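You operate a simulated robot arm through the tools that you are given. There is no shell and no other tool.

Carry out the task below with a simulated robot arm. There is one attempt and no reset: what you move stays moved.

## Task
Paint a dot on top of the card's lot in the card's colour.
Fine: seat the cylinder in the steel sleeve to paint it; marker back in the cup it came from; stand the cylinder where it was, lot label toward the aisle; the others stay unpainted. Set down upright: what you pick out. A coat counts when it lies all over at full strength: go over it till it gets no stronger.

Only the result counts: the job must be done as asked and must still hold three seconds after the hand-in. Knocking over, shifting, dropping, spilling or breaking anything else fails it.

## Robot
A 7-joint arm with a two-finger parallel gripper, fixed in place. Base frame: the origin is on the floor under the middle of its stand, x ahead of it, y to its left, z up; the work surface is at about z = 900. Readings come in mm, degrees, newtons and seconds.
It reaches about 1479 mm from its shoulder. Its first joint turns from -166.0 to 166.0 degrees. Payload 4.4 kg.
Tool frame: the origin (TCP) lies between the finger pads and is the grasp point; the fingertips stand 23 mm ahead of it; z points along the fingers, y is the line along which they close. Largest opening 94 mm; finger width 38, thickness 10; the body of the gripper, 54 by 96 mm, starts 39 mm behind the TCP.
Orientation is that of the tool frame in the base frame, as a unit quaternion [w, x, y, z]. With the fingers straight down and closing along the base's y, the tool's x points along the base's -x, its y along +y and its z along -z.

## Interface
- The arm moves only by the tool move_arm. Its arguments are lists of equal length, an entry for each row: "xyz": the shift along the tool's x, y, z in units of 30 mm (1.0 is 30 mm), a list of three; "turn": the turn, a rotation vector about the tool's x, y, z in units of 8 degrees (1.0 is 8 degrees), a list of three; "claw": the closure, from 0 (fully open) to 1 (shut). In form: {"xyz": [[x, y, z], ...], "turn": [[wx, wy, wz], ...], "claw": [claw, ...]}. A call has 1 to 20 rows; each row shifts and turns the commanded pose from where the row before left it, along the tool's axes as they then stand. A call with a number of a shift or a turn outside -1 to 1 is refused whole. Each row takes 0.2 s and may step no farther than 50 mm and 8.6 degrees from the row before; otherwise, or with a gripper value out of range, the whole call is refused. A pose out of reach is approached as far as the arm can. The call stops where the force on the tool passes 40 N (or 10 N more than at its start, if that is more) or the arm is blocked; 0.2 s more then pass. Each finger travels about 72 mm/s and halts on what it meets, pressing with about 29 N; the grip force reading is that of the motor and also rises with nothing between the fingers. The clock runs only during rows and for 0.2 s after the last one: add rows that do not move to give the fingers time. It gives the time, the measured TCP pose, the force on the tool (base axes), the opening and the grip force at its end, in the units of the frame above (readings bear some noise), with the torque about the TCP (base axes, N m) and any sound that the robot's microphone picked up.
- Cameras (640 x 400 px; columns grow to the right, rows downward): "scene" is fixed at [398.5, 649.5, 1811.8]; the picture's right is [-0.83, -0.56, 0.00], its down [-0.44, 0.66, -0.60] and it looks along [0.34, -0.50, -0.80] (base axes); focal length 342 px, centre (320, 200). "wrist" rides on the gripper at [86, 16, -75] in the tool frame; the picture's right is [-0.18, 0.98, 0.00], its down [-0.58, -0.11, -0.81] and it looks along [-0.79, -0.15, 0.59] (tool axes); focal length 243 px, centre (320, 200). There is no depth. A picture from a camera that has moved, and an enlarged one, comes with that camera's place and axes in the base frame and with its lens.
- grab_frame(camera): a new picture of that camera. No time passes.
- zoom(camera, box): a new picture of the part [left, top, right, bottom] of that camera's present view, enlarged. No time passes.
- finish_job(): hands the job in; it is judged then, once.

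Nothing tells you positions but the pictures and the camera data. Unless the task says otherwise, let go and move clear before handing in.

The tools are called as a command line: name --argument value ..., lists and objects as JSON in quotes. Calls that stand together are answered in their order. move_arm: Moves the arm, as the interface text tells. Its arguments: {"type":"object","properties":{"xyz":{"type":"array","items":{"type":"array","items":{"type":"number"}}},"turn":{"type":"array","items":{"type":"array","items":{"type":"number"}}},"claw":{"type":"array","items":{"type":"number"}}},"required":["xyz","turn","claw"]} The other tools are called the same way: grab_frame (camera) takes a picture; zoom (camera, box) takes an enlarged picture of a part of a camera's view; finish_job () hands the job in.

At the start:

```text
t: 0.0
eef_pos: [688.4, 0.2, 1320.1]
tool_rot: [0.0, -0.001, 1.0, 0.001]
ft_force: [0.6, -1.3, 0.0]
ft_torque: [0.0, 0.02, 0.02]
opening: 93.6
grip_force: 0.1
```

scene: 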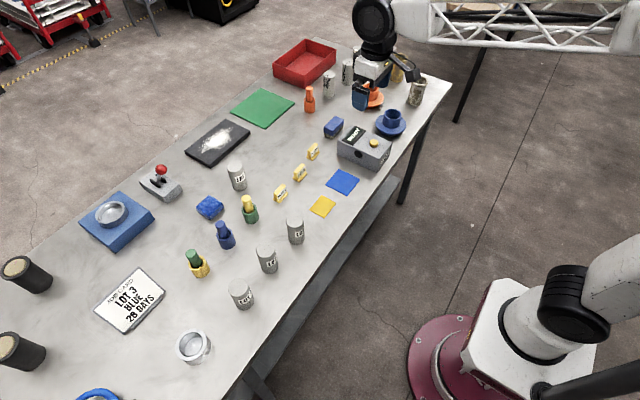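
wrist: 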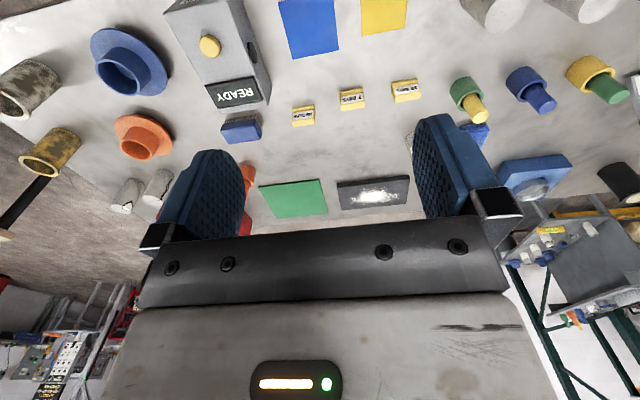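

The card reads "LOT 3, BLUE, 28 DAYS". I see grey cylinders with labels, three markers in cups and a steel sleeve on the bench. I'll zoom in on each part before moving anything.

zoom --camera "scene" --box '[160, 150, 340, 262]'

zoom --camera "scene" --box '[80, 240, 320, 390]'

zoom --camera "scene" --box '[260, 30, 450, 150]'

zoom --camera "scene" --box '[0, 240, 200, 400]'

zoom --camera "scene" --box '[210, 210, 330, 320]'

```text
3.56 times, centred on (250, 206) of scene
camera zoom: at [398.5, 649.5, 1811.8], right [-0.83, -0.56, 0.0], down [-0.44, 0.66, -0.6], along [0.34, -0.5, -0.8], focal length 1217 px, centre (569, 179)
```

zoom: 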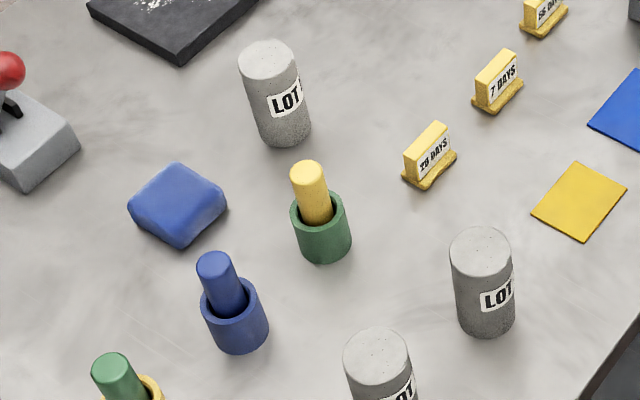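

```text
2.67 times, centred on (200, 315) of scene
camera zoom: at [398.5, 649.5, 1811.8], right [-0.83, -0.56, 0.0], down [-0.44, 0.66, -0.6], along [0.34, -0.5, -0.8], focal length 912 px, centre (640, -107)
```

zoom: 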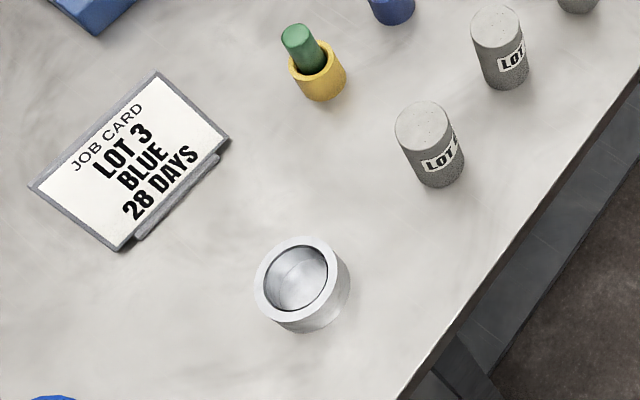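

```text
3.33 times, centred on (355, 90) of scene
camera zoom: at [398.5, 649.5, 1811.8], right [-0.83, -0.56, 0.0], down [-0.44, 0.66, -0.6], along [0.34, -0.5, -0.8], focal length 1141 px, centre (203, 567)
```

zoom: 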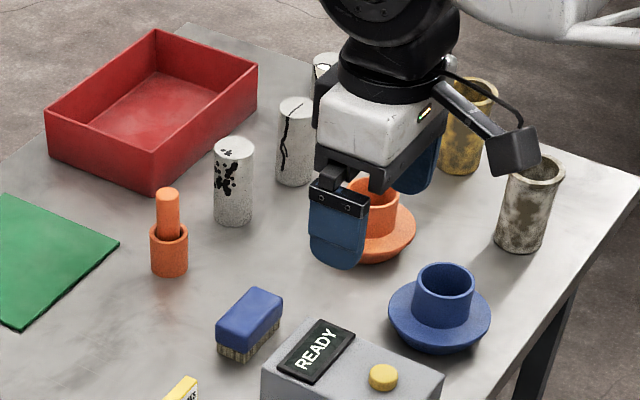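

```text
2.50 times, centred on (100, 320) of scene
camera zoom: at [398.5, 649.5, 1811.8], right [-0.83, -0.56, 0.0], down [-0.44, 0.66, -0.6], along [0.34, -0.5, -0.8], focal length 856 px, centre (870, -100)
```

zoom: 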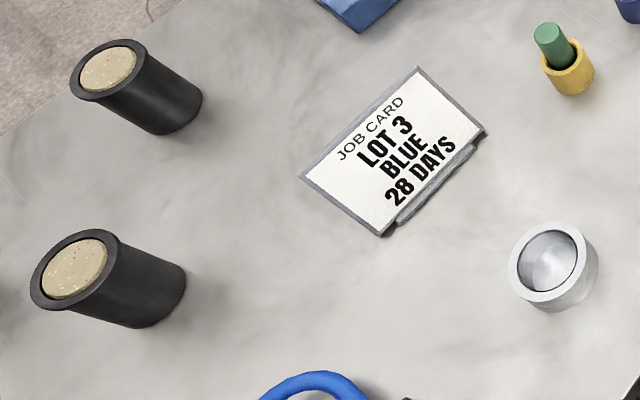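

```text
3.64 times, centred on (270, 265) of scene
camera zoom: at [398.5, 649.5, 1811.8], right [-0.83, -0.56, 0.0], down [-0.44, 0.66, -0.6], along [0.34, -0.5, -0.8], focal length 1244 px, centre (502, -36)
```

zoom: 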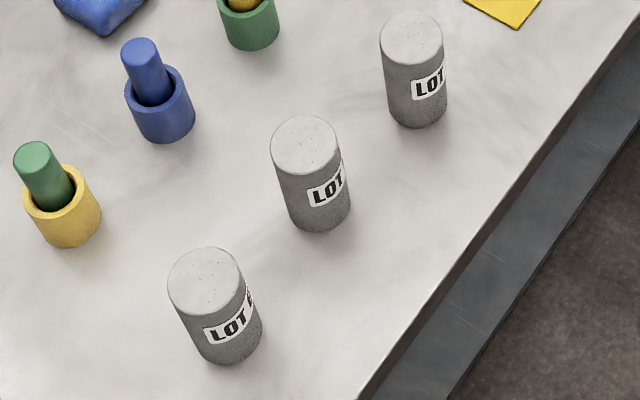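

The lots stand roughly at x≈760 with y≈240, 360 and 480, and a fourth is near (1054, 173). The sleeve is near (775, 640) and the blue marker near (930, 370). I'll move the hand back and left so the wrist camera can read the labels.

move_arm --xyz '[[0.4, 1, 0.1], [0.4, 1, 0.1], [0.4, 1, 0.1], [0.4, 1, 0.1], [0.4, 1, 0.1], [0.4, 1, 0.1], [0.4, 1, 0.1], [0.4, 1, 0.1], [0.4, 1, 0.1], [0.4, 1, 0.1], [0.4, 1, 0.1], [0.4, 1, 0.1]]' --turn '[[0, 0, 0], [0, 0, 0], [0, 0, 0], [0, 0, 0], [0, 0, 0], [0, 0, 0], [0, 0, 0], [0, 0, 0], [0, 0, 0], [0, 0, 0], [0, 0, 0], [0, 0, 0]]' --claw '[0, 0, 0, 0, 0, 0, 0, 0, 0, 0, 0, 0]'

grab_frame --camera "wrist"

grab_frame --camera "scene"

```text
t: 2.6
eef_pos: [543.4, 360.8, 1283.8]
tool_rot: [0.001, 0.0, 1.0, 0.0]
ft_force: [-0.1, 0.6, -0.1]
ft_torque: [-0.01, -0.01, -0.01]
opening: 94.1
grip_force: 0.0
```

```text
taken
camera wrist: at [457.0, 376.0, 1358.3], right [0.18, 0.98, 0.0], down [0.58, -0.11, 0.81], along [0.79, -0.15, -0.59], focal length 243 px, centre (320, 200)
```

wrist: 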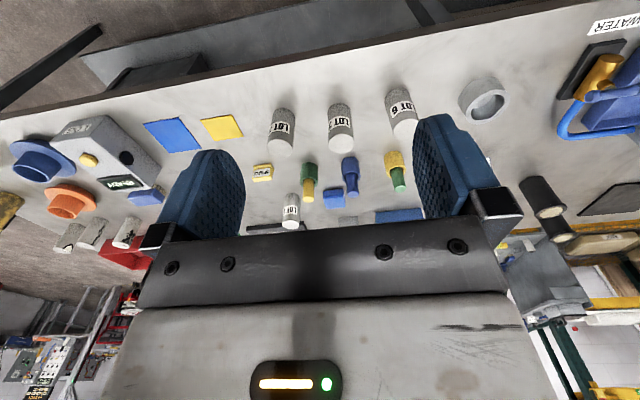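

```text
taken
```

scene: 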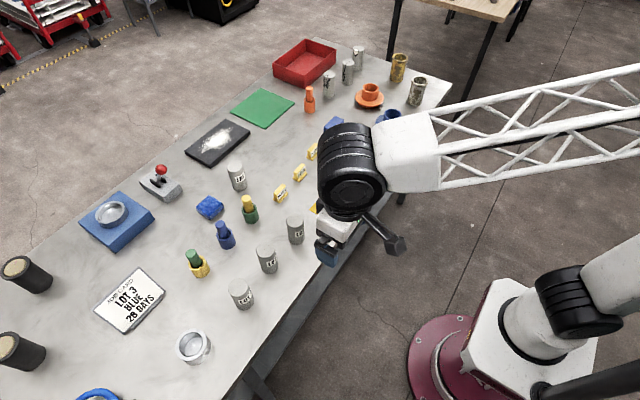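

The labels are readable from here, so I'll zoom in on them.

zoom --camera "wrist" --box '[240, 75, 440, 165]'

zoom --camera "wrist" --box '[240, 140, 420, 240]'

zoom --camera "wrist" --box '[440, 0, 640, 160]'

zoom --camera "wrist" --box '[0, 100, 200, 260]'

```text
3.20 times, centred on (340, 120) of wrist
camera zoom: at [457.0, 376.0, 1358.3], right [0.18, 0.98, 0.0], down [0.58, -0.11, 0.81], along [0.79, -0.15, -0.59], focal length 776 px, centre (256, 456)
```

zoom: 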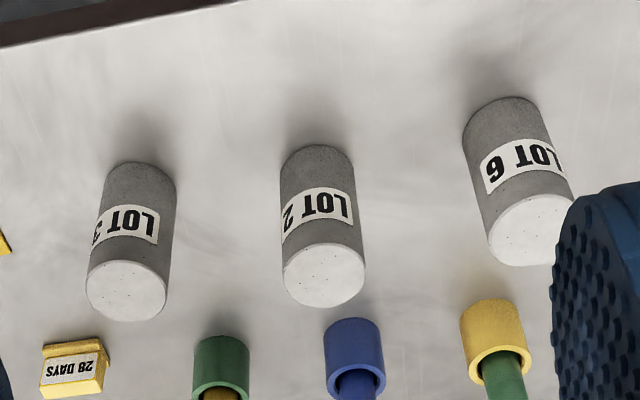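

```text
3.56 times, centred on (330, 190) of wrist
camera zoom: at [457.0, 376.0, 1358.3], right [0.18, 0.98, 0.0], down [0.58, -0.11, 0.81], along [0.79, -0.15, -0.59], focal length 863 px, centre (284, 236)
```

zoom: 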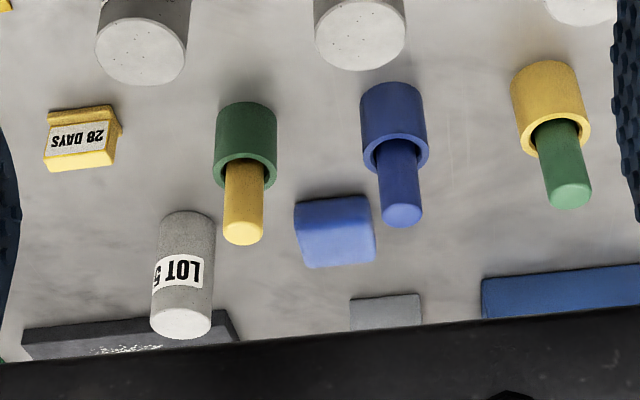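

```text
2.50 times, centred on (540, 80) of wrist
camera zoom: at [457.0, 376.0, 1358.3], right [0.18, 0.98, 0.0], down [0.58, -0.11, 0.81], along [0.79, -0.15, -0.59], focal length 606 px, centre (-230, 500)
```

zoom: 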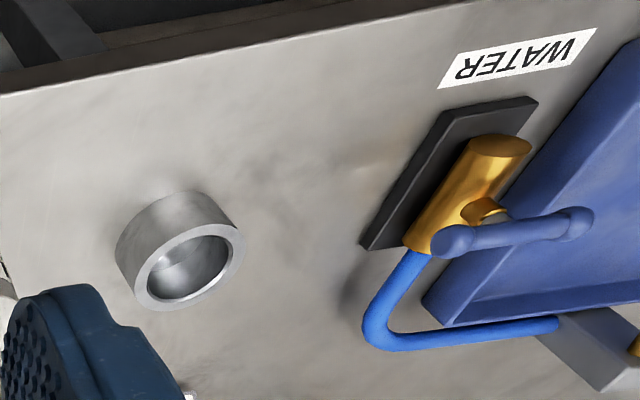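

```text
2.50 times, centred on (100, 180) of wrist
camera zoom: at [457.0, 376.0, 1358.3], right [0.18, 0.98, 0.0], down [0.58, -0.11, 0.81], along [0.79, -0.15, -0.59], focal length 606 px, centre (870, 250)
```

zoom: 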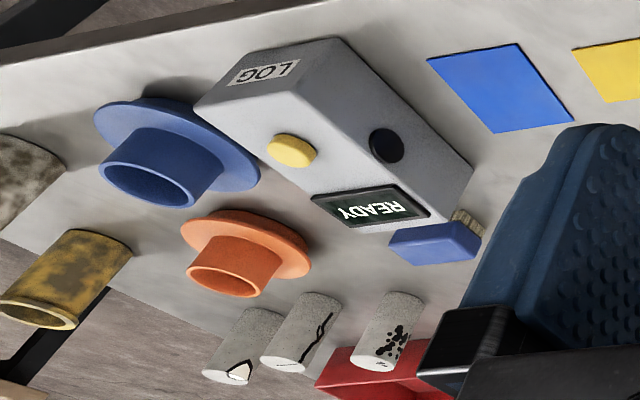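

The lot at y≈240 seems to read "LOT 3" and the far one "LOT 5", but neither is certain. I'll move to a square-on view of both.

move_arm --xyz '[[0.3, -1, 0.5], [0.3, -1, 0.5], [0.3, -1, 0.5], [0.3, -1, 0.5], [0.3, -1, 0.5], [0.3, -1, 0.5]]' --turn '[[0, 0, 0], [0, 0, 0], [0, 0, 0], [0, 0, 0], [0, 0, 0], [0, 0, 0]]' --claw '[0, 0, 0, 0, 0, 0]'

grab_frame --camera "wrist"

```text
t: 4.0
eef_pos: [490.3, 180.6, 1193.1]
tool_rot: [0.0, -0.001, 1.0, 0.0]
ft_force: [0.2, -0.8, -0.6]
ft_torque: [0.04, -0.04, -0.04]
opening: 93.9
grip_force: 0.0
```

```text
taken
camera wrist: at [403.4, 194.7, 1267.4], right [0.18, 0.98, 0.0], down [0.58, -0.11, 0.81], along [0.79, -0.15, -0.59], focal length 243 px, centre (320, 200)
```

wrist: 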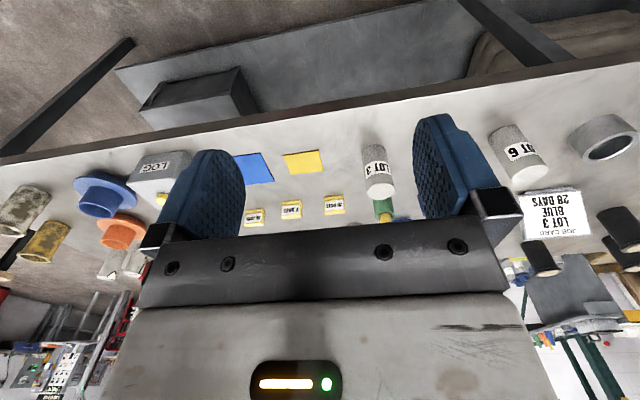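

zoom --camera "wrist" --box '[340, 130, 420, 220]'

zoom --camera "wrist" --box '[480, 100, 640, 240]'

zoom --camera "wrist" --box '[230, 140, 420, 240]'

```text
4.44 times, centred on (380, 175) of wrist
camera zoom: at [403.4, 194.7, 1267.4], right [0.18, 0.98, 0.0], down [0.58, -0.11, 0.81], along [0.79, -0.15, -0.59], focal length 1078 px, centre (53, 311)
```

zoom: 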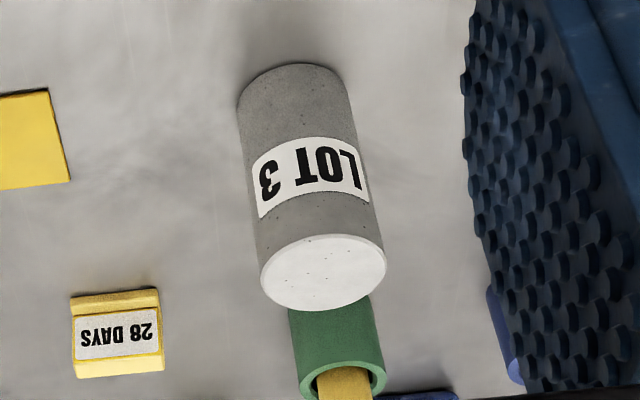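

```text
2.86 times, centred on (560, 170) of wrist
camera zoom: at [403.4, 194.7, 1267.4], right [0.18, 0.98, 0.0], down [0.58, -0.11, 0.81], along [0.79, -0.15, -0.59], focal length 693 px, centre (-366, 286)
```

zoom: 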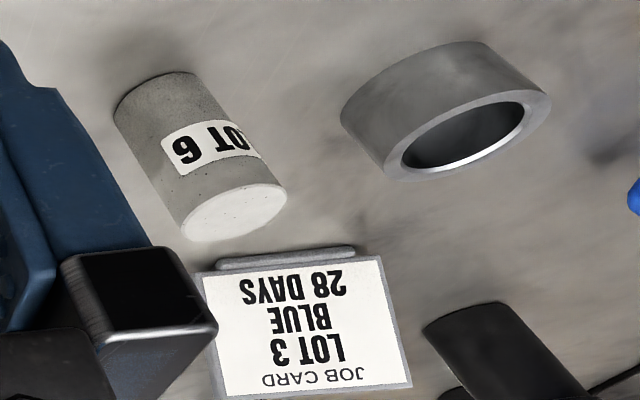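

```text
3.37 times, centred on (325, 190) of wrist
camera zoom: at [403.4, 194.7, 1267.4], right [0.18, 0.98, 0.0], down [0.58, -0.11, 0.81], along [0.79, -0.15, -0.59], focal length 817 px, centre (303, 234)
```

zoom: 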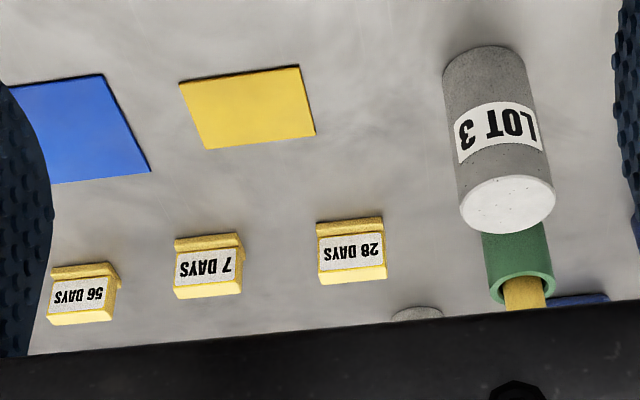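

LOT 3 is confirmed at about (757, 240), with LOT 2, LOT 6 and LOT 5 as the others. Next I'll look at the steel sleeve up close to get its position and size.

move_arm --xyz '[[-0.52, 0.956, 0.09], [-0.52, 0.956, 0.09], [-0.52, 0.956, 0.09], [-0.52, 0.956, 0.09], [-0.52, 0.956, 0.09], [-0.52, 0.956, 0.09], [-0.52, 0.956, 0.09], [-0.52, 0.956, 0.09], [-0.52, 0.956, 0.09], [-0.52, 0.956, 0.09], [-0.52, 0.956, 0.09], [-0.52, 0.956, 0.09], [-0.52, 0.956, 0.09], [-0.52, 0.956, 0.09], [-0.52, 0.956, 0.09], [-0.52, 0.956, 0.09]]' --turn '[[0, 0, 0], [0, 0, 0], [0, 0, 0], [0, 0, 0], [0, 0, 0], [0, 0, 0], [0, 0, 0], [0, 0, 0], [0, 0, 0], [0, 0, 0], [0, 0, 0], [0, 0, 0], [0, 0, 0], [0, 0, 0], [0, 0, 0], [0, 0, 0]]' --claw '[0, 0, 0, 0, 0, 0, 0, 0, 0, 0, 0, 0, 0, 0, 0, 0]'

grab_frame --camera "wrist"

zoom --camera "wrist" --box '[220, 20, 440, 160]'

grab_frame --camera "scene"

```text
t: 7.4
eef_pos: [738.7, 638.7, 1152.3]
tool_rot: [0.001, 0.0, 1.0, 0.0]
ft_force: [-0.7, 0.7, 0.3]
ft_torque: [-0.01, 0.02, 0.02]
opening: 93.7
grip_force: 0.0
```

```text
taken
camera wrist: at [652.8, 654.3, 1225.7], right [0.18, 0.98, 0.0], down [0.58, -0.11, 0.81], along [0.79, -0.15, -0.59], focal length 243 px, centre (320, 200)
```

wrist: 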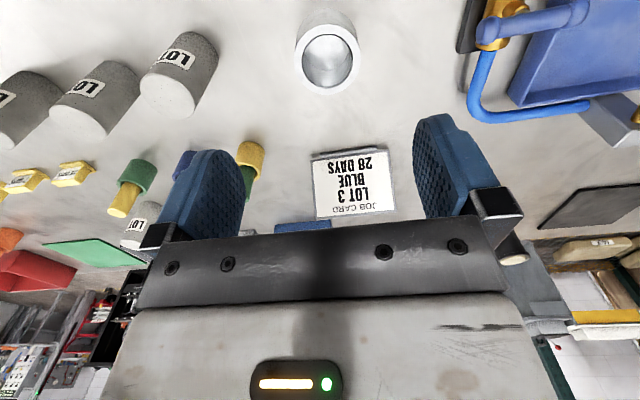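

```text
2.86 times, centred on (330, 90) of wrist
camera zoom: at [652.8, 654.3, 1225.7], right [0.18, 0.98, 0.0], down [0.58, -0.11, 0.81], along [0.79, -0.15, -0.59], focal length 693 px, centre (291, 514)
```

zoom: 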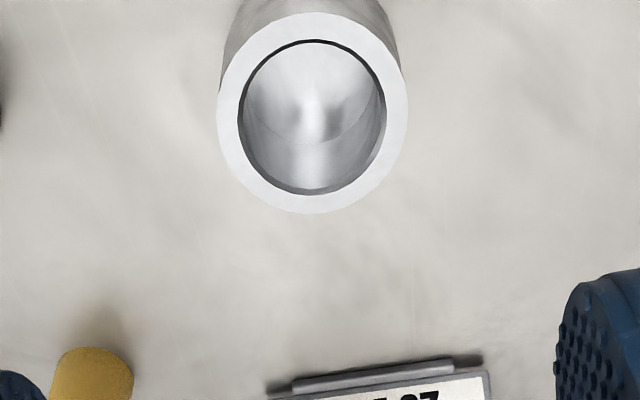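

```text
taken
```

scene: 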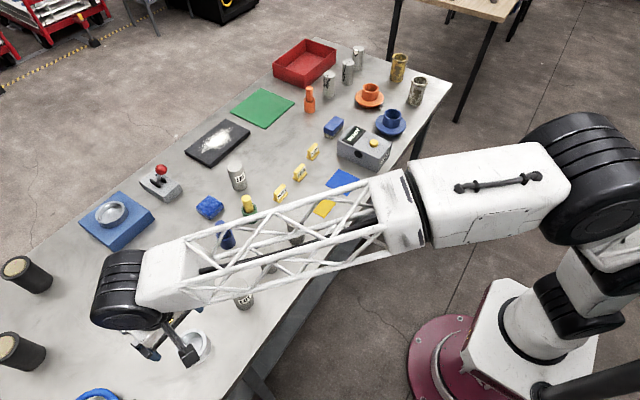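

The sleeve sits near (777, 640) with an inner diameter of about 57 mm, and its top is at z≈946. I'll drop right above it for a more exact centre.

move_arm --xyz '[[-0.253, 0.01, 0.8], [-0.253, 0.01, 0.8], [-0.253, 0.01, 0.8], [-0.253, 0.01, 0.8], [-0.253, 0.01, 0.8], [0, 0, 0]]' --turn '[[0, 0, 0], [0, 0, 0], [0, 0, 0], [0, 0, 0], [0, 0, 0], [0, 0, 0]]' --claw '[0, 0, 0, 0, 0, 0]'

zoom --camera "wrist" --box '[220, 20, 440, 160]'

grab_frame --camera "wrist"

```text
t: 8.8
eef_pos: [778.2, 641.4, 1031.1]
tool_rot: [-0.001, -0.001, 1.0, 0.0]
ft_force: [-0.3, 0.0, 0.2]
ft_torque: [-0.01, -0.02, 0.01]
opening: 94.2
grip_force: 0.0
```

```text
2.86 times, centred on (330, 90) of wrist
camera zoom: at [690.9, 656.1, 1104.9], right [0.18, 0.98, 0.0], down [0.58, -0.11, 0.81], along [0.79, -0.15, -0.59], focal length 693 px, centre (291, 514)
```

zoom: 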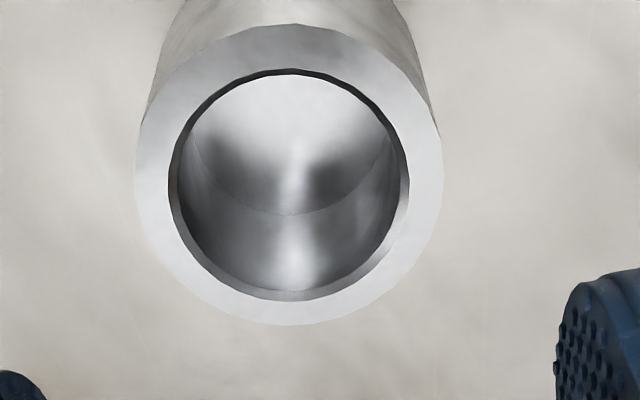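

```text
taken
camera wrist: at [690.9, 656.1, 1104.9], right [0.18, 0.98, 0.0], down [0.58, -0.11, 0.81], along [0.79, -0.15, -0.59], focal length 243 px, centre (320, 200)
```

wrist: 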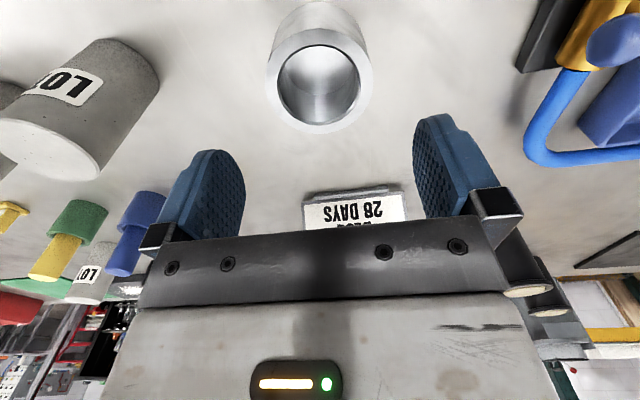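

The sleeve centre is at about (778–779, 640). Next I'll hover over LOT 3 at the matching height above its top, so I can compare the two offsets directly.

move_arm --xyz '[[0, 0, -0.9], [0.05, -0.955, -0.9], [0.05, -0.955, 0], [0.05, -0.955, 0], [0.05, -0.955, 0], [0.05, -0.955, 0], [0.05, -0.955, 0], [0.05, -0.955, 0], [0.05, -0.955, 0], [0.05, -0.955, 0], [0.05, -0.955, 0], [0.05, -0.955, 0], [0.05, -0.955, 0], [0.05, -0.955, 0], [0.05, -0.955, 0], [0, 0, 0]]' --turn '[[0, 0, 0], [0, 0, 0], [0, 0, 0], [0, 0, 0], [0, 0, 0], [0, 0, 0], [0, 0, 0], [0, 0, 0], [0, 0, 0], [0, 0, 0], [0, 0, 0], [0, 0, 0], [0, 0, 0], [0, 0, 0], [0, 0, 0], [0, 0, 0]]' --claw '[0, 0, 0, 0, 0, 0, 0, 0, 0, 0, 0, 0, 0, 0, 0, 0]'

grab_frame --camera "wrist"

zoom --camera "wrist" --box '[220, 20, 440, 160]'

```text
t: 12.2
eef_pos: [756.6, 239.0, 1084.9]
tool_rot: [0.0, 0.0, 1.0, 0.0]
ft_force: [0.2, -0.4, 0.1]
ft_torque: [0.0, 0.01, -0.01]
opening: 94.0
grip_force: 0.1
```

```text
taken
camera wrist: at [669.4, 254.9, 1158.1], right [0.18, 0.98, 0.0], down [0.58, -0.11, 0.81], along [0.79, -0.15, -0.59], focal length 243 px, centre (320, 200)
```

wrist: 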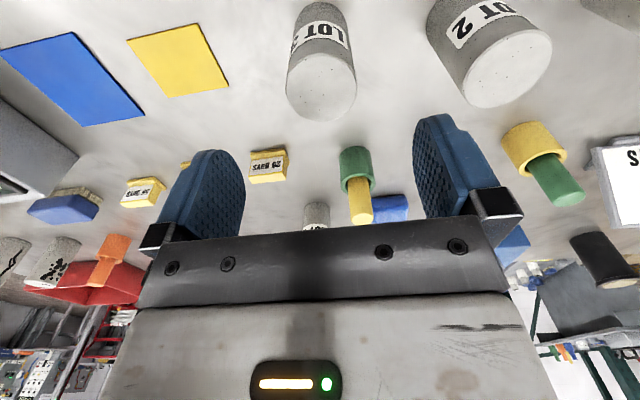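

```text
2.86 times, centred on (330, 90) of wrist
camera zoom: at [669.4, 254.9, 1158.1], right [0.18, 0.98, 0.0], down [0.58, -0.11, 0.81], along [0.79, -0.15, -0.59], focal length 693 px, centre (291, 514)
```

zoom: 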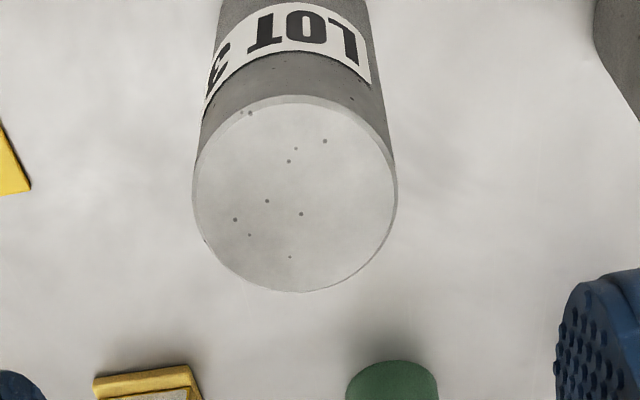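

LOT 3's centre is at about (758.5, 239.8), with its top near z=1000 and a diameter of about 49 mm. I'll centre on it and lower to z≈978, gripping high enough for the fingertips to clear the sleeve later.

move_arm --xyz '[[-0.065, 0.03, 0.0], [0, 0, 0.89], [0, 0, 0.89], [0, 0, 0.89], [0, 0, 0.89], [0, 0, 0], [0, 0, 0]]' --turn '[[0, 0, 0], [0, 0, 0], [0, 0, 0], [0, 0, 0], [0, 0, 0], [0, 0, 0], [0, 0, 0]]' --claw '[0, 0, 0, 0, 0, 0, 0]'

grab_frame --camera "wrist"

zoom --camera "scene" --box '[200, 150, 400, 300]'

```text
t: 13.8
eef_pos: [759.3, 242.9, 978.5]
tool_rot: [-0.001, 0.0, 1.0, 0.001]
ft_force: [0.0, -0.3, -0.1]
ft_torque: [0.0, 0.01, 0.01]
opening: 94.1
grip_force: 0.1
```

```text
taken
camera wrist: at [671.8, 257.4, 1051.9], right [0.18, 0.98, 0.0], down [0.58, -0.11, 0.81], along [0.79, -0.15, -0.59], focal length 243 px, centre (320, 200)
```

wrist: 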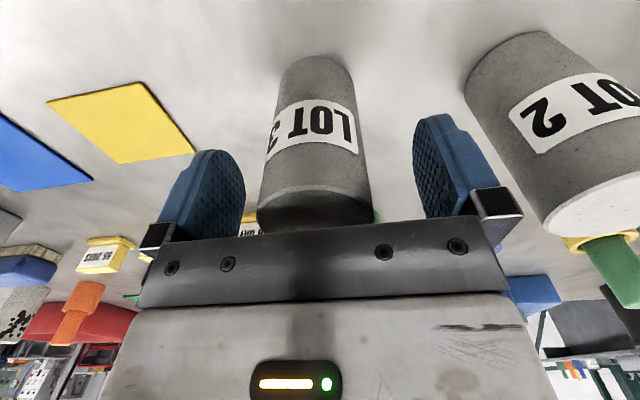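

```text
2.67 times, centred on (300, 225) of scene
camera zoom: at [398.5, 649.5, 1811.8], right [-0.83, -0.56, 0.0], down [-0.44, 0.66, -0.6], along [0.34, -0.5, -0.8], focal length 912 px, centre (373, 133)
```

zoom: 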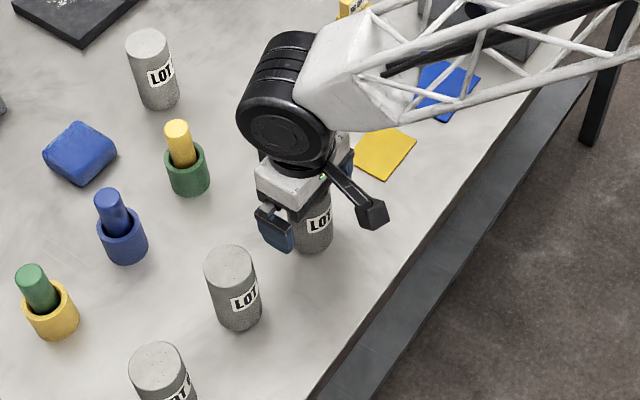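

The hand is around LOT 3. I'll zoom in to check the centring before I close.

zoom --camera "wrist" --box '[180, 40, 480, 240]'

```text
2.00 times, centred on (330, 140) of wrist
camera zoom: at [671.8, 257.4, 1051.9], right [0.18, 0.98, 0.0], down [0.58, -0.11, 0.81], along [0.79, -0.15, -0.59], focal length 485 px, centre (300, 320)
```

zoom: 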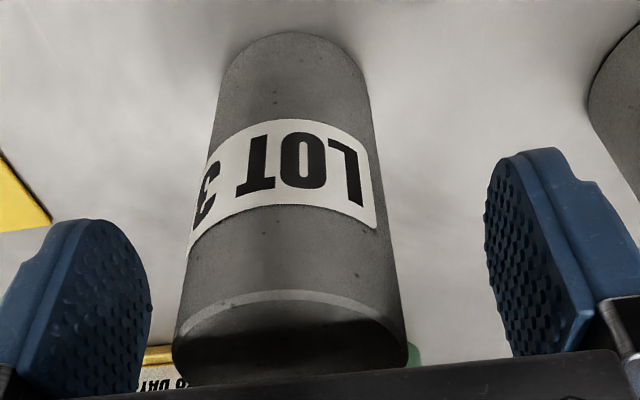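

The cylinder sits about 2 mm toward −y of the grasp centre. I'll nudge over and close the fingers on it.

move_arm --xyz '[[-0.033, -0.063, 0], [0, 0, 0], [0, 0, 0]]' --turn '[[0, 0, 0], [0, 0, 0], [0, 0, 0]]' --claw '[0, 0, 0]'

zoom --camera "wrist" --box '[180, 40, 480, 240]'

```text
t: 14.6
eef_pos: [760.1, 239.8, 978.7]
tool_rot: [0.001, 0.0, 1.0, 0.0]
ft_force: [0.3, 0.4, -0.2]
ft_torque: [0.01, 0.0, 0.01]
opening: 94.2
grip_force: 0.0
```

```text
2.00 times, centred on (330, 140) of wrist
camera zoom: at [672.8, 255.2, 1052.0], right [0.18, 0.98, 0.0], down [0.58, -0.11, 0.81], along [0.79, -0.15, -0.59], focal length 485 px, centre (300, 320)
```

zoom: 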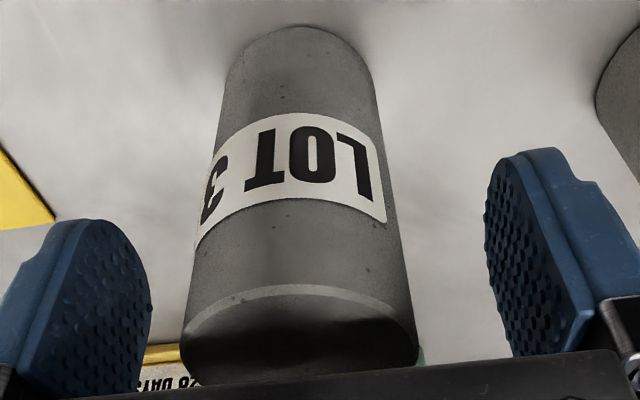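

Now it's centred in the grasp. Closing the fingers.

move_arm --xyz '[[0, 0, 0], [0, 0, 0], [0, 0, 0], [0, 0, 0], [0, 0, 0]]' --turn '[[0, 0, 0], [0, 0, 0], [0, 0, 0], [0, 0, 0], [0, 0, 0]]' --claw '[0.3, 1, 1, 1, 1]'

zoom --camera "wrist" --box '[180, 40, 480, 240]'

```text
t: 15.8
eef_pos: [759.7, 239.4, 978.7]
tool_rot: [0.0, 0.0, 1.0, 0.0]
ft_force: [-0.1, -1.9, 1.8]
ft_torque: [0.01, -0.04, -0.02]
opening: 49.9
grip_force: 29.1
```

```text
2.00 times, centred on (330, 140) of wrist
camera zoom: at [672.8, 255.2, 1052.1], right [0.18, 0.98, 0.0], down [0.58, -0.11, 0.81], along [0.79, -0.15, -0.59], focal length 485 px, centre (300, 320)
```

zoom: 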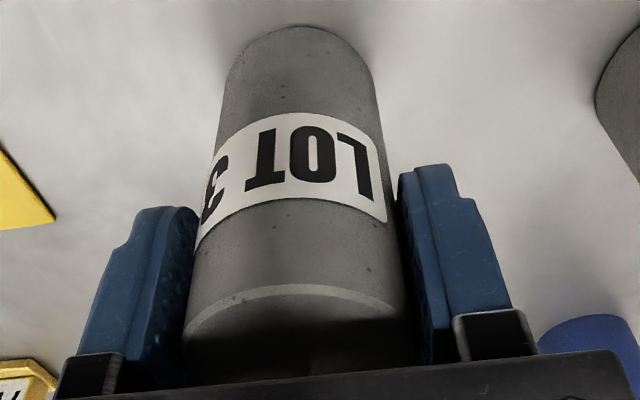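

The grip is good, with an opening of 49.9 mm at 29 N. Next I'll lift well above the neighbours and carry it over to the sleeve.

move_arm --xyz '[[0, 0, -0.3], [0, 0, -0.8], [0, 0, -1], [0, 0, -1], [0, 0, -1], [0, 0, -1], [0, 0, -0.3], [0, 0, 0]]' --turn '[[0, 0, 0], [0, 0, 0], [0, 0, 0], [0, 0, 0], [0, 0, 0], [0, 0, 0], [0, 0, 0], [0, 0, 0]]' --claw '[1, 1, 1, 1, 1, 1, 1, 1]'

grab_frame --camera "wrist"

grab_frame --camera "scene"

```text
t: 17.6
eef_pos: [758.9, 239.3, 1138.9]
tool_rot: [0.001, 0.001, 1.0, -0.001]
ft_force: [0.1, -0.1, -4.9]
ft_torque: [0.02, 0.03, -0.02]
opening: 49.7
grip_force: 29.2
```

```text
taken
camera wrist: at [672.5, 255.1, 1213.4], right [0.18, 0.98, 0.0], down [0.58, -0.11, 0.81], along [0.79, -0.15, -0.59], focal length 243 px, centre (320, 200)
```

wrist: 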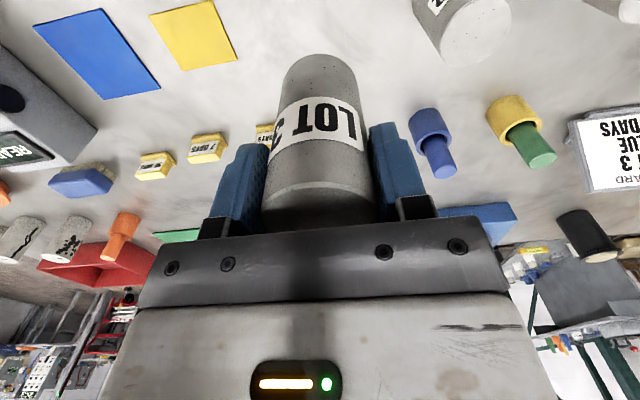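

```text
taken
```

scene: 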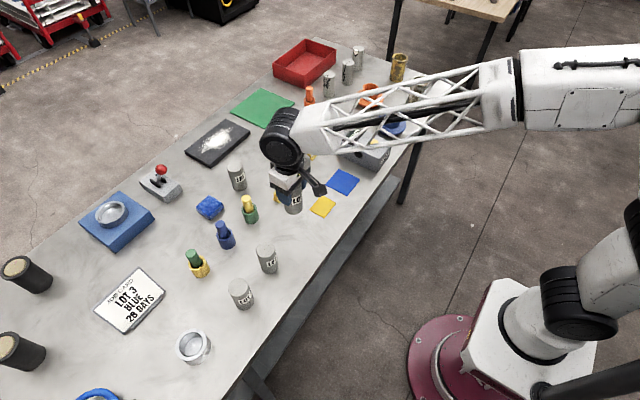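

LOT 3 is lifted cleanly. Carrying it across to above the sleeve.

move_arm --xyz '[[-0.0493, 0.4, 0], [-0.0493, 0.9, 0], [-0.0493, 0.954, 0], [-0.0493, 0.954, 0], [-0.0493, 0.954, 0], [-0.0493, 0.954, 0], [-0.0493, 0.954, 0], [-0.0493, 0.954, 0], [-0.0493, 0.954, 0], [-0.0493, 0.954, 0], [-0.0493, 0.954, 0], [-0.0493, 0.954, 0], [-0.0493, 0.954, 0], [-0.0493, 0.954, 0], [0, 0.6, 0], [0, 0, 0], [0, 0, 0]]' --turn '[[0, 0, 0], [0, 0, 0], [0, 0, 0], [0, 0, 0], [0, 0, 0], [0, 0, 0], [0, 0, 0], [0, 0, 0], [0, 0, 0], [0, 0, 0], [0, 0, 0], [0, 0, 0], [0, 0, 0], [0, 0, 0], [0, 0, 0], [0, 0, 0], [0, 0, 0]]' --claw '[1, 1, 1, 1, 1, 1, 1, 1, 1, 1, 1, 1, 1, 1, 1, 1, 1]'

grab_frame --camera "wrist"

zoom --camera "scene" --box '[100, 270, 300, 400]'

```text
t: 21.2
eef_pos: [780.1, 640.6, 1138.9]
tool_rot: [0.0, 0.0, 1.0, 0.0]
ft_force: [-0.6, -0.2, -4.1]
ft_torque: [0.01, 0.0, -0.01]
opening: 49.9
grip_force: 28.7
```

```text
taken
camera wrist: at [693.5, 655.1, 1213.5], right [0.18, 0.98, 0.0], down [0.58, -0.11, 0.81], along [0.79, -0.15, -0.59], focal length 243 px, centre (320, 200)
```

wrist: 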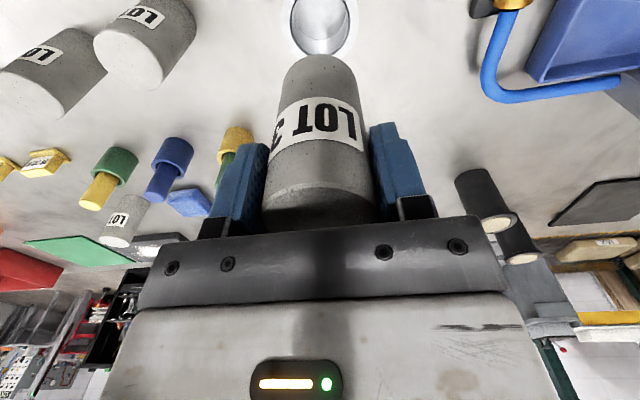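

```text
3.08 times, centred on (200, 335) of scene
camera zoom: at [398.5, 649.5, 1811.8], right [-0.83, -0.56, 0.0], down [-0.44, 0.66, -0.6], along [0.34, -0.5, -0.8], focal length 1053 px, centre (689, -215)
```

zoom: 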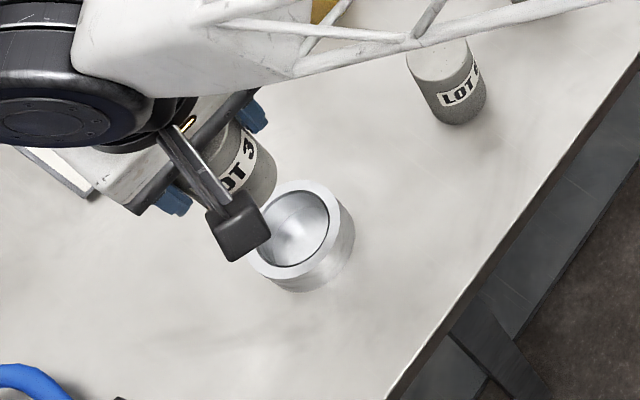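

It's over the sleeve. I'll lower until the bottom is just above the rim and check the alignment.

move_arm --xyz '[[0, 0.013, 0.7], [0, 0, 0.8], [0, 0, 0.8], [0, 0, 0.7], [0, 0, 0.3], [0, 0, 0], [0, 0, 0]]' --turn '[[0, 0, 0], [0, 0, 0], [0, 0, 0], [0, 0, 0], [0, 0, 0], [0, 0, 0], [0, 0, 0]]' --claw '[1, 1, 1, 1, 1, 1, 1]'

zoom --camera "wrist" --box '[180, 0, 480, 200]'

zoom --camera "scene" --box '[100, 270, 300, 400]'

```text
t: 22.8
eef_pos: [780.4, 639.5, 1041.2]
tool_rot: [0.0, 0.0, 1.0, -0.001]
ft_force: [-0.4, -0.8, -4.9]
ft_torque: [0.01, -0.01, -0.01]
opening: 49.7
grip_force: 29.0
```

```text
2.00 times, centred on (330, 100) of wrist
camera zoom: at [693.6, 655.4, 1115.1], right [0.18, 0.98, 0.0], down [0.58, -0.11, 0.81], along [0.79, -0.15, -0.59], focal length 485 px, centre (300, 400)
```

zoom: 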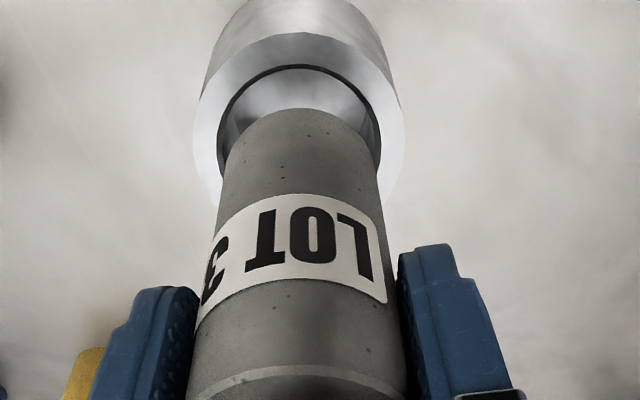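

```text
3.08 times, centred on (200, 335) of scene
camera zoom: at [398.5, 649.5, 1811.8], right [-0.83, -0.56, 0.0], down [-0.44, 0.66, -0.6], along [0.34, -0.5, -0.8], focal length 1053 px, centre (689, -215)
```

zoom: 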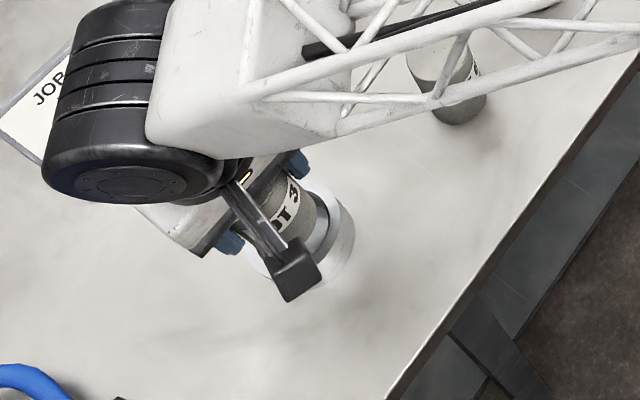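

The alignment looks good to within about 1 mm. I'll lower it into the sleeve gently and watch the force.

move_arm --xyz '[[0, 0, 0.4], [0, 0, 0.4], [0, 0, 0.4], [0, 0, 0.3], [0, 0, 0]]' --turn '[[0, 0, 0], [0, 0, 0], [0, 0, 0], [0, 0, 0], [0, 0, 0]]' --claw '[1, 1, 1, 1, 1]'

zoom --camera "wrist" --box '[180, 0, 480, 200]'

```text
t: 24.0
eef_pos: [780.4, 641.1, 995.8]
tool_rot: [0.0, 0.0, 1.0, 0.001]
ft_force: [0.1, -0.9, -5.2]
ft_torque: [-0.02, 0.04, 0.0]
opening: 49.9
grip_force: 29.4
```

```text
2.00 times, centred on (330, 100) of wrist
camera zoom: at [694.0, 655.6, 1069.7], right [0.18, 0.98, 0.0], down [0.58, -0.11, 0.81], along [0.79, -0.15, -0.59], focal length 485 px, centre (300, 400)
```

zoom: 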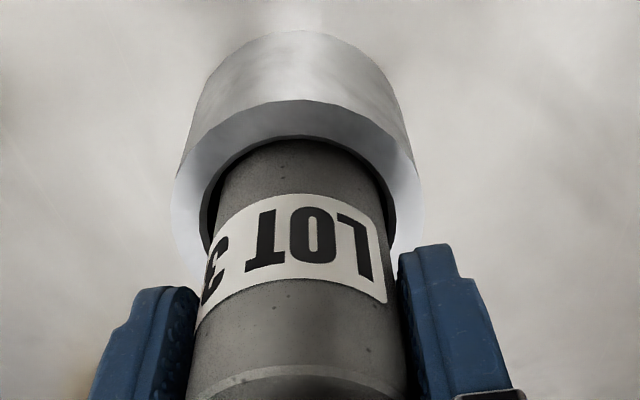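

It's inside the sleeve with no contact yet, so I'll keep lowering in small steps until it touches the floor.

move_arm --xyz '[[0, 0, 0.1], [0, 0, 0.1], [0, 0, 0.07], [0, 0, 0]]' --turn '[[0, 0, 0], [0, 0, 0], [0, 0, 0], [0, 0, 0]]' --claw '[1, 1, 1, 1]'

```text
t: 25.0
eef_pos: [779.9, 639.2, 986.5]
tool_rot: [0.0, 0.0, 1.0, 0.0]
ft_force: [-0.6, -0.2, -3.6]
ft_torque: [0.0, 0.01, 0.0]
opening: 49.7
grip_force: 29.2
```

move_arm --xyz '[[0, 0, 0.05], [0, 0, 0.05], [0, 0, 0]]' --turn '[[0, 0, 0], [0, 0, 0], [0, 0, 0]]' --claw '[1, 1, 1]'

```text
t: 25.8
eef_pos: [780.5, 640.2, 984.8]
tool_rot: [0.0, 0.0, 1.0, 0.0]
ft_force: [0.5, 1.0, -4.7]
ft_torque: [-0.01, 0.03, -0.04]
opening: 49.7
grip_force: 29.2
```

move_arm --xyz '[[0, 0, 0.05], [0, 0, 0.03], [0, 0, 0]]' --turn '[[0, 0, 0], [0, 0, 0], [0, 0, 0]]' --claw '[1, 1, 1]'

```text
t: 26.6
eef_pos: [780.2, 640.7, 984.6]
tool_rot: [0.001, 0.0, 1.0, 0.001]
ft_force: [-0.7, -3.7, 16.8]
ft_torque: [-0.26, 0.45, 0.0]
opening: 49.8
grip_force: 29.2
```

It has touched the sleeve floor at about z=905 with 17 N. I'll ease up slightly, release and rise straight up.

move_arm --xyz '[[0, 0, -0.02], [0, 0, 0], [0, 0, 0], [0, 0, 0], [0, 0, 0]]' --turn '[[0, 0, 0], [0, 0, 0], [0, 0, 0], [0, 0, 0], [0, 0, 0]]' --claw '[1, 0.3, 0, 0, 0]'

zoom --camera "wrist" --box '[180, 40, 480, 240]'

```text
t: 27.8
eef_pos: [781.5, 639.9, 982.0]
tool_rot: [0.0, 0.0, 1.0, -0.001]
ft_force: [0.4, 0.2, -0.1]
ft_torque: [-0.03, 0.01, -0.02]
opening: 93.8
grip_force: 0.1
```

```text
2.00 times, centred on (330, 140) of wrist
camera zoom: at [693.8, 655.5, 1056.9], right [0.18, 0.98, 0.0], down [0.58, -0.11, 0.81], along [0.79, -0.15, -0.59], focal length 485 px, centre (300, 320)
```

zoom: 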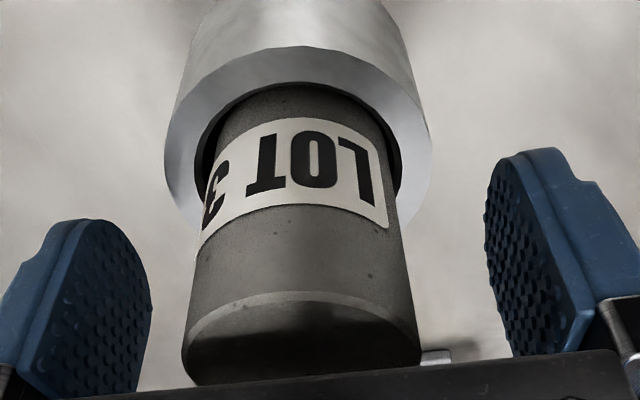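

LOT 3 stands upright in the sleeve. I'll rise and go look at the blue marker from above.

move_arm --xyz '[[0, 0, -0.4], [0, 0, -0.9], [0, 0, -1], [0, 0, -1], [0, 0, -1], [0, 0, -0.2], [-0.417, -0.907, 0], [-0.417, -0.907, 0], [-0.417, -0.907, 0], [-0.417, -0.907, 0], [-0.417, -0.907, 0], [-0.417, -0.907, 0], [-0.417, -0.907, 0], [-0.417, -0.907, 0], [-0.417, -0.907, 0], [-0.417, -0.907, 0], [0, 0, 0]]' --turn '[[0, 0, 0], [0, 0, 0], [0, 0, 0], [0, 0, 0], [0, 0, 0], [0, 0, 0], [0, 0, 0], [0, 0, 0], [0, 0, 0], [0, 0, 0], [0, 0, 0], [0, 0, 0], [0, 0, 0], [0, 0, 0], [0, 0, 0], [0, 0, 0], [0, 0, 0]]' --claw '[0, 0, 0, 0, 0, 0, 0, 0, 0, 0, 0, 0, 0, 0, 0, 0, 0]'

grab_frame --camera "wrist"

zoom --camera "wrist" --box '[220, 20, 440, 160]'

zoom --camera "scene" --box '[100, 270, 300, 400]'

```text
t: 31.4
eef_pos: [906.4, 368.4, 1118.1]
tool_rot: [0.0, 0.0, 1.0, 0.001]
ft_force: [-0.3, 0.9, 0.6]
ft_torque: [-0.01, 0.01, 0.01]
opening: 93.9
grip_force: 0.1
```

```text
taken
camera wrist: at [819.3, 383.4, 1192.6], right [0.18, 0.98, 0.0], down [0.58, -0.11, 0.81], along [0.79, -0.15, -0.59], focal length 243 px, centre (320, 200)
```

wrist: 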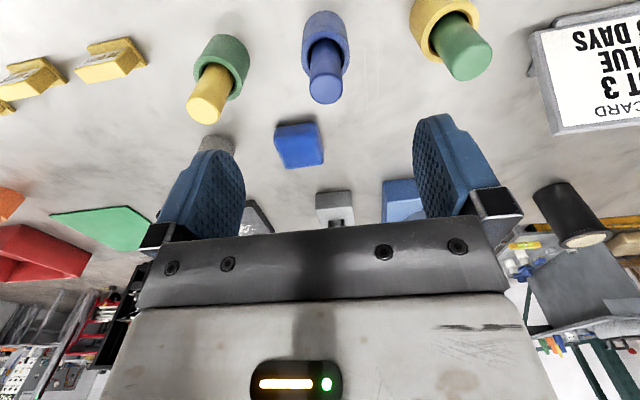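

```text
2.86 times, centred on (330, 90) of wrist
camera zoom: at [819.3, 383.4, 1192.6], right [0.18, 0.98, 0.0], down [0.58, -0.11, 0.81], along [0.79, -0.15, -0.59], focal length 693 px, centre (291, 514)
```

zoom: 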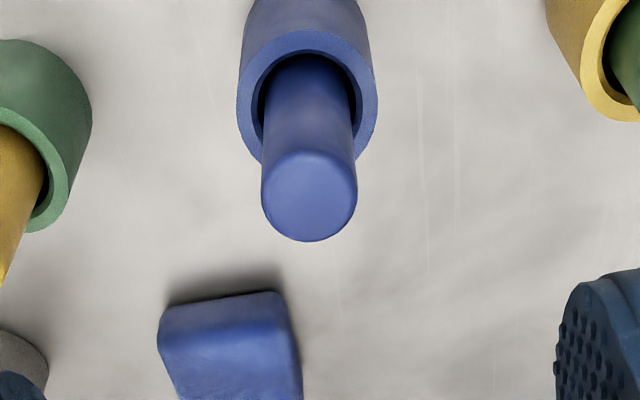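

```text
3.08 times, centred on (200, 335) of scene
camera zoom: at [398.5, 649.5, 1811.8], right [-0.83, -0.56, 0.0], down [-0.44, 0.66, -0.6], along [0.34, -0.5, -0.8], focal length 1053 px, centre (689, -215)
```

zoom: 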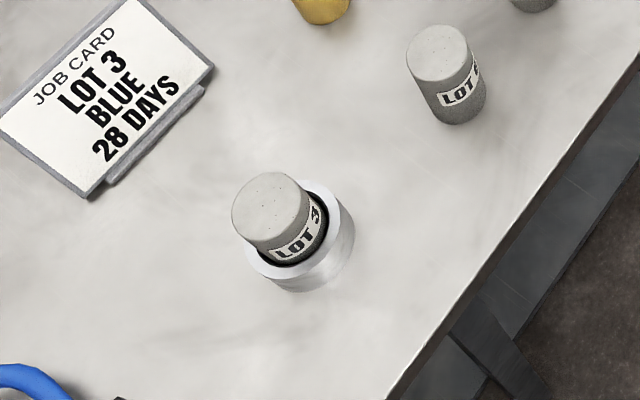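

The marker top is near (924, 369, 1002), and neighbouring cups are over 100 mm away. I'll centre above it and check from just over its top.

move_arm --xyz '[[-0.31, 0.03, 0.4], [-0.313, 0.03, 0.8], [0, 0, 0.8], [0, 0, 0.5], [0, 0, 0], [0, 0, 0]]' --turn '[[0, 0, 0], [0, 0, 0], [0, 0, 0], [0, 0, 0], [0, 0, 0], [0, 0, 0]]' --claw '[0, 0.2, 0.3, 0.3, 0.3, 0.3]'

grab_frame --camera "wrist"

zoom --camera "wrist" --box '[220, 40, 440, 180]'

```text
t: 32.8
eef_pos: [924.7, 370.9, 1043.3]
tool_rot: [0.001, 0.0, 1.0, 0.0]
ft_force: [0.4, -0.4, 0.1]
ft_torque: [0.0, 0.0, -0.02]
opening: 65.6
grip_force: 0.1
```

```text
taken
camera wrist: at [837.8, 385.4, 1117.5], right [0.18, 0.98, 0.0], down [0.58, -0.11, 0.81], along [0.79, -0.15, -0.59], focal length 243 px, centre (320, 200)
```

wrist: 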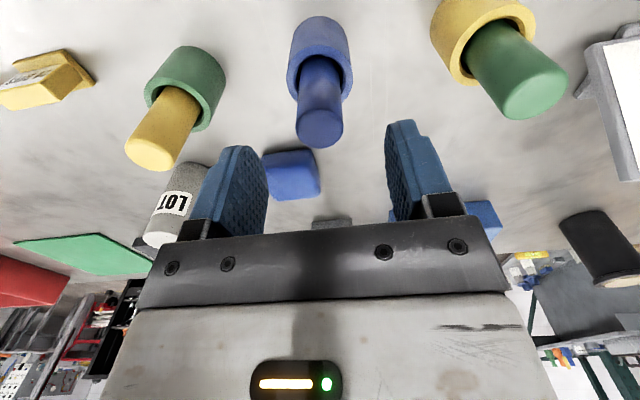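

```text
2.86 times, centred on (330, 110) of wrist
camera zoom: at [837.8, 385.4, 1117.5], right [0.18, 0.98, 0.0], down [0.58, -0.11, 0.81], along [0.79, -0.15, -0.59], focal length 693 px, centre (291, 457)
```

zoom: 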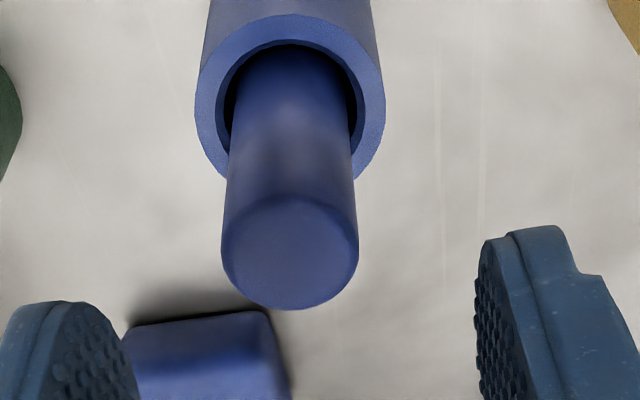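

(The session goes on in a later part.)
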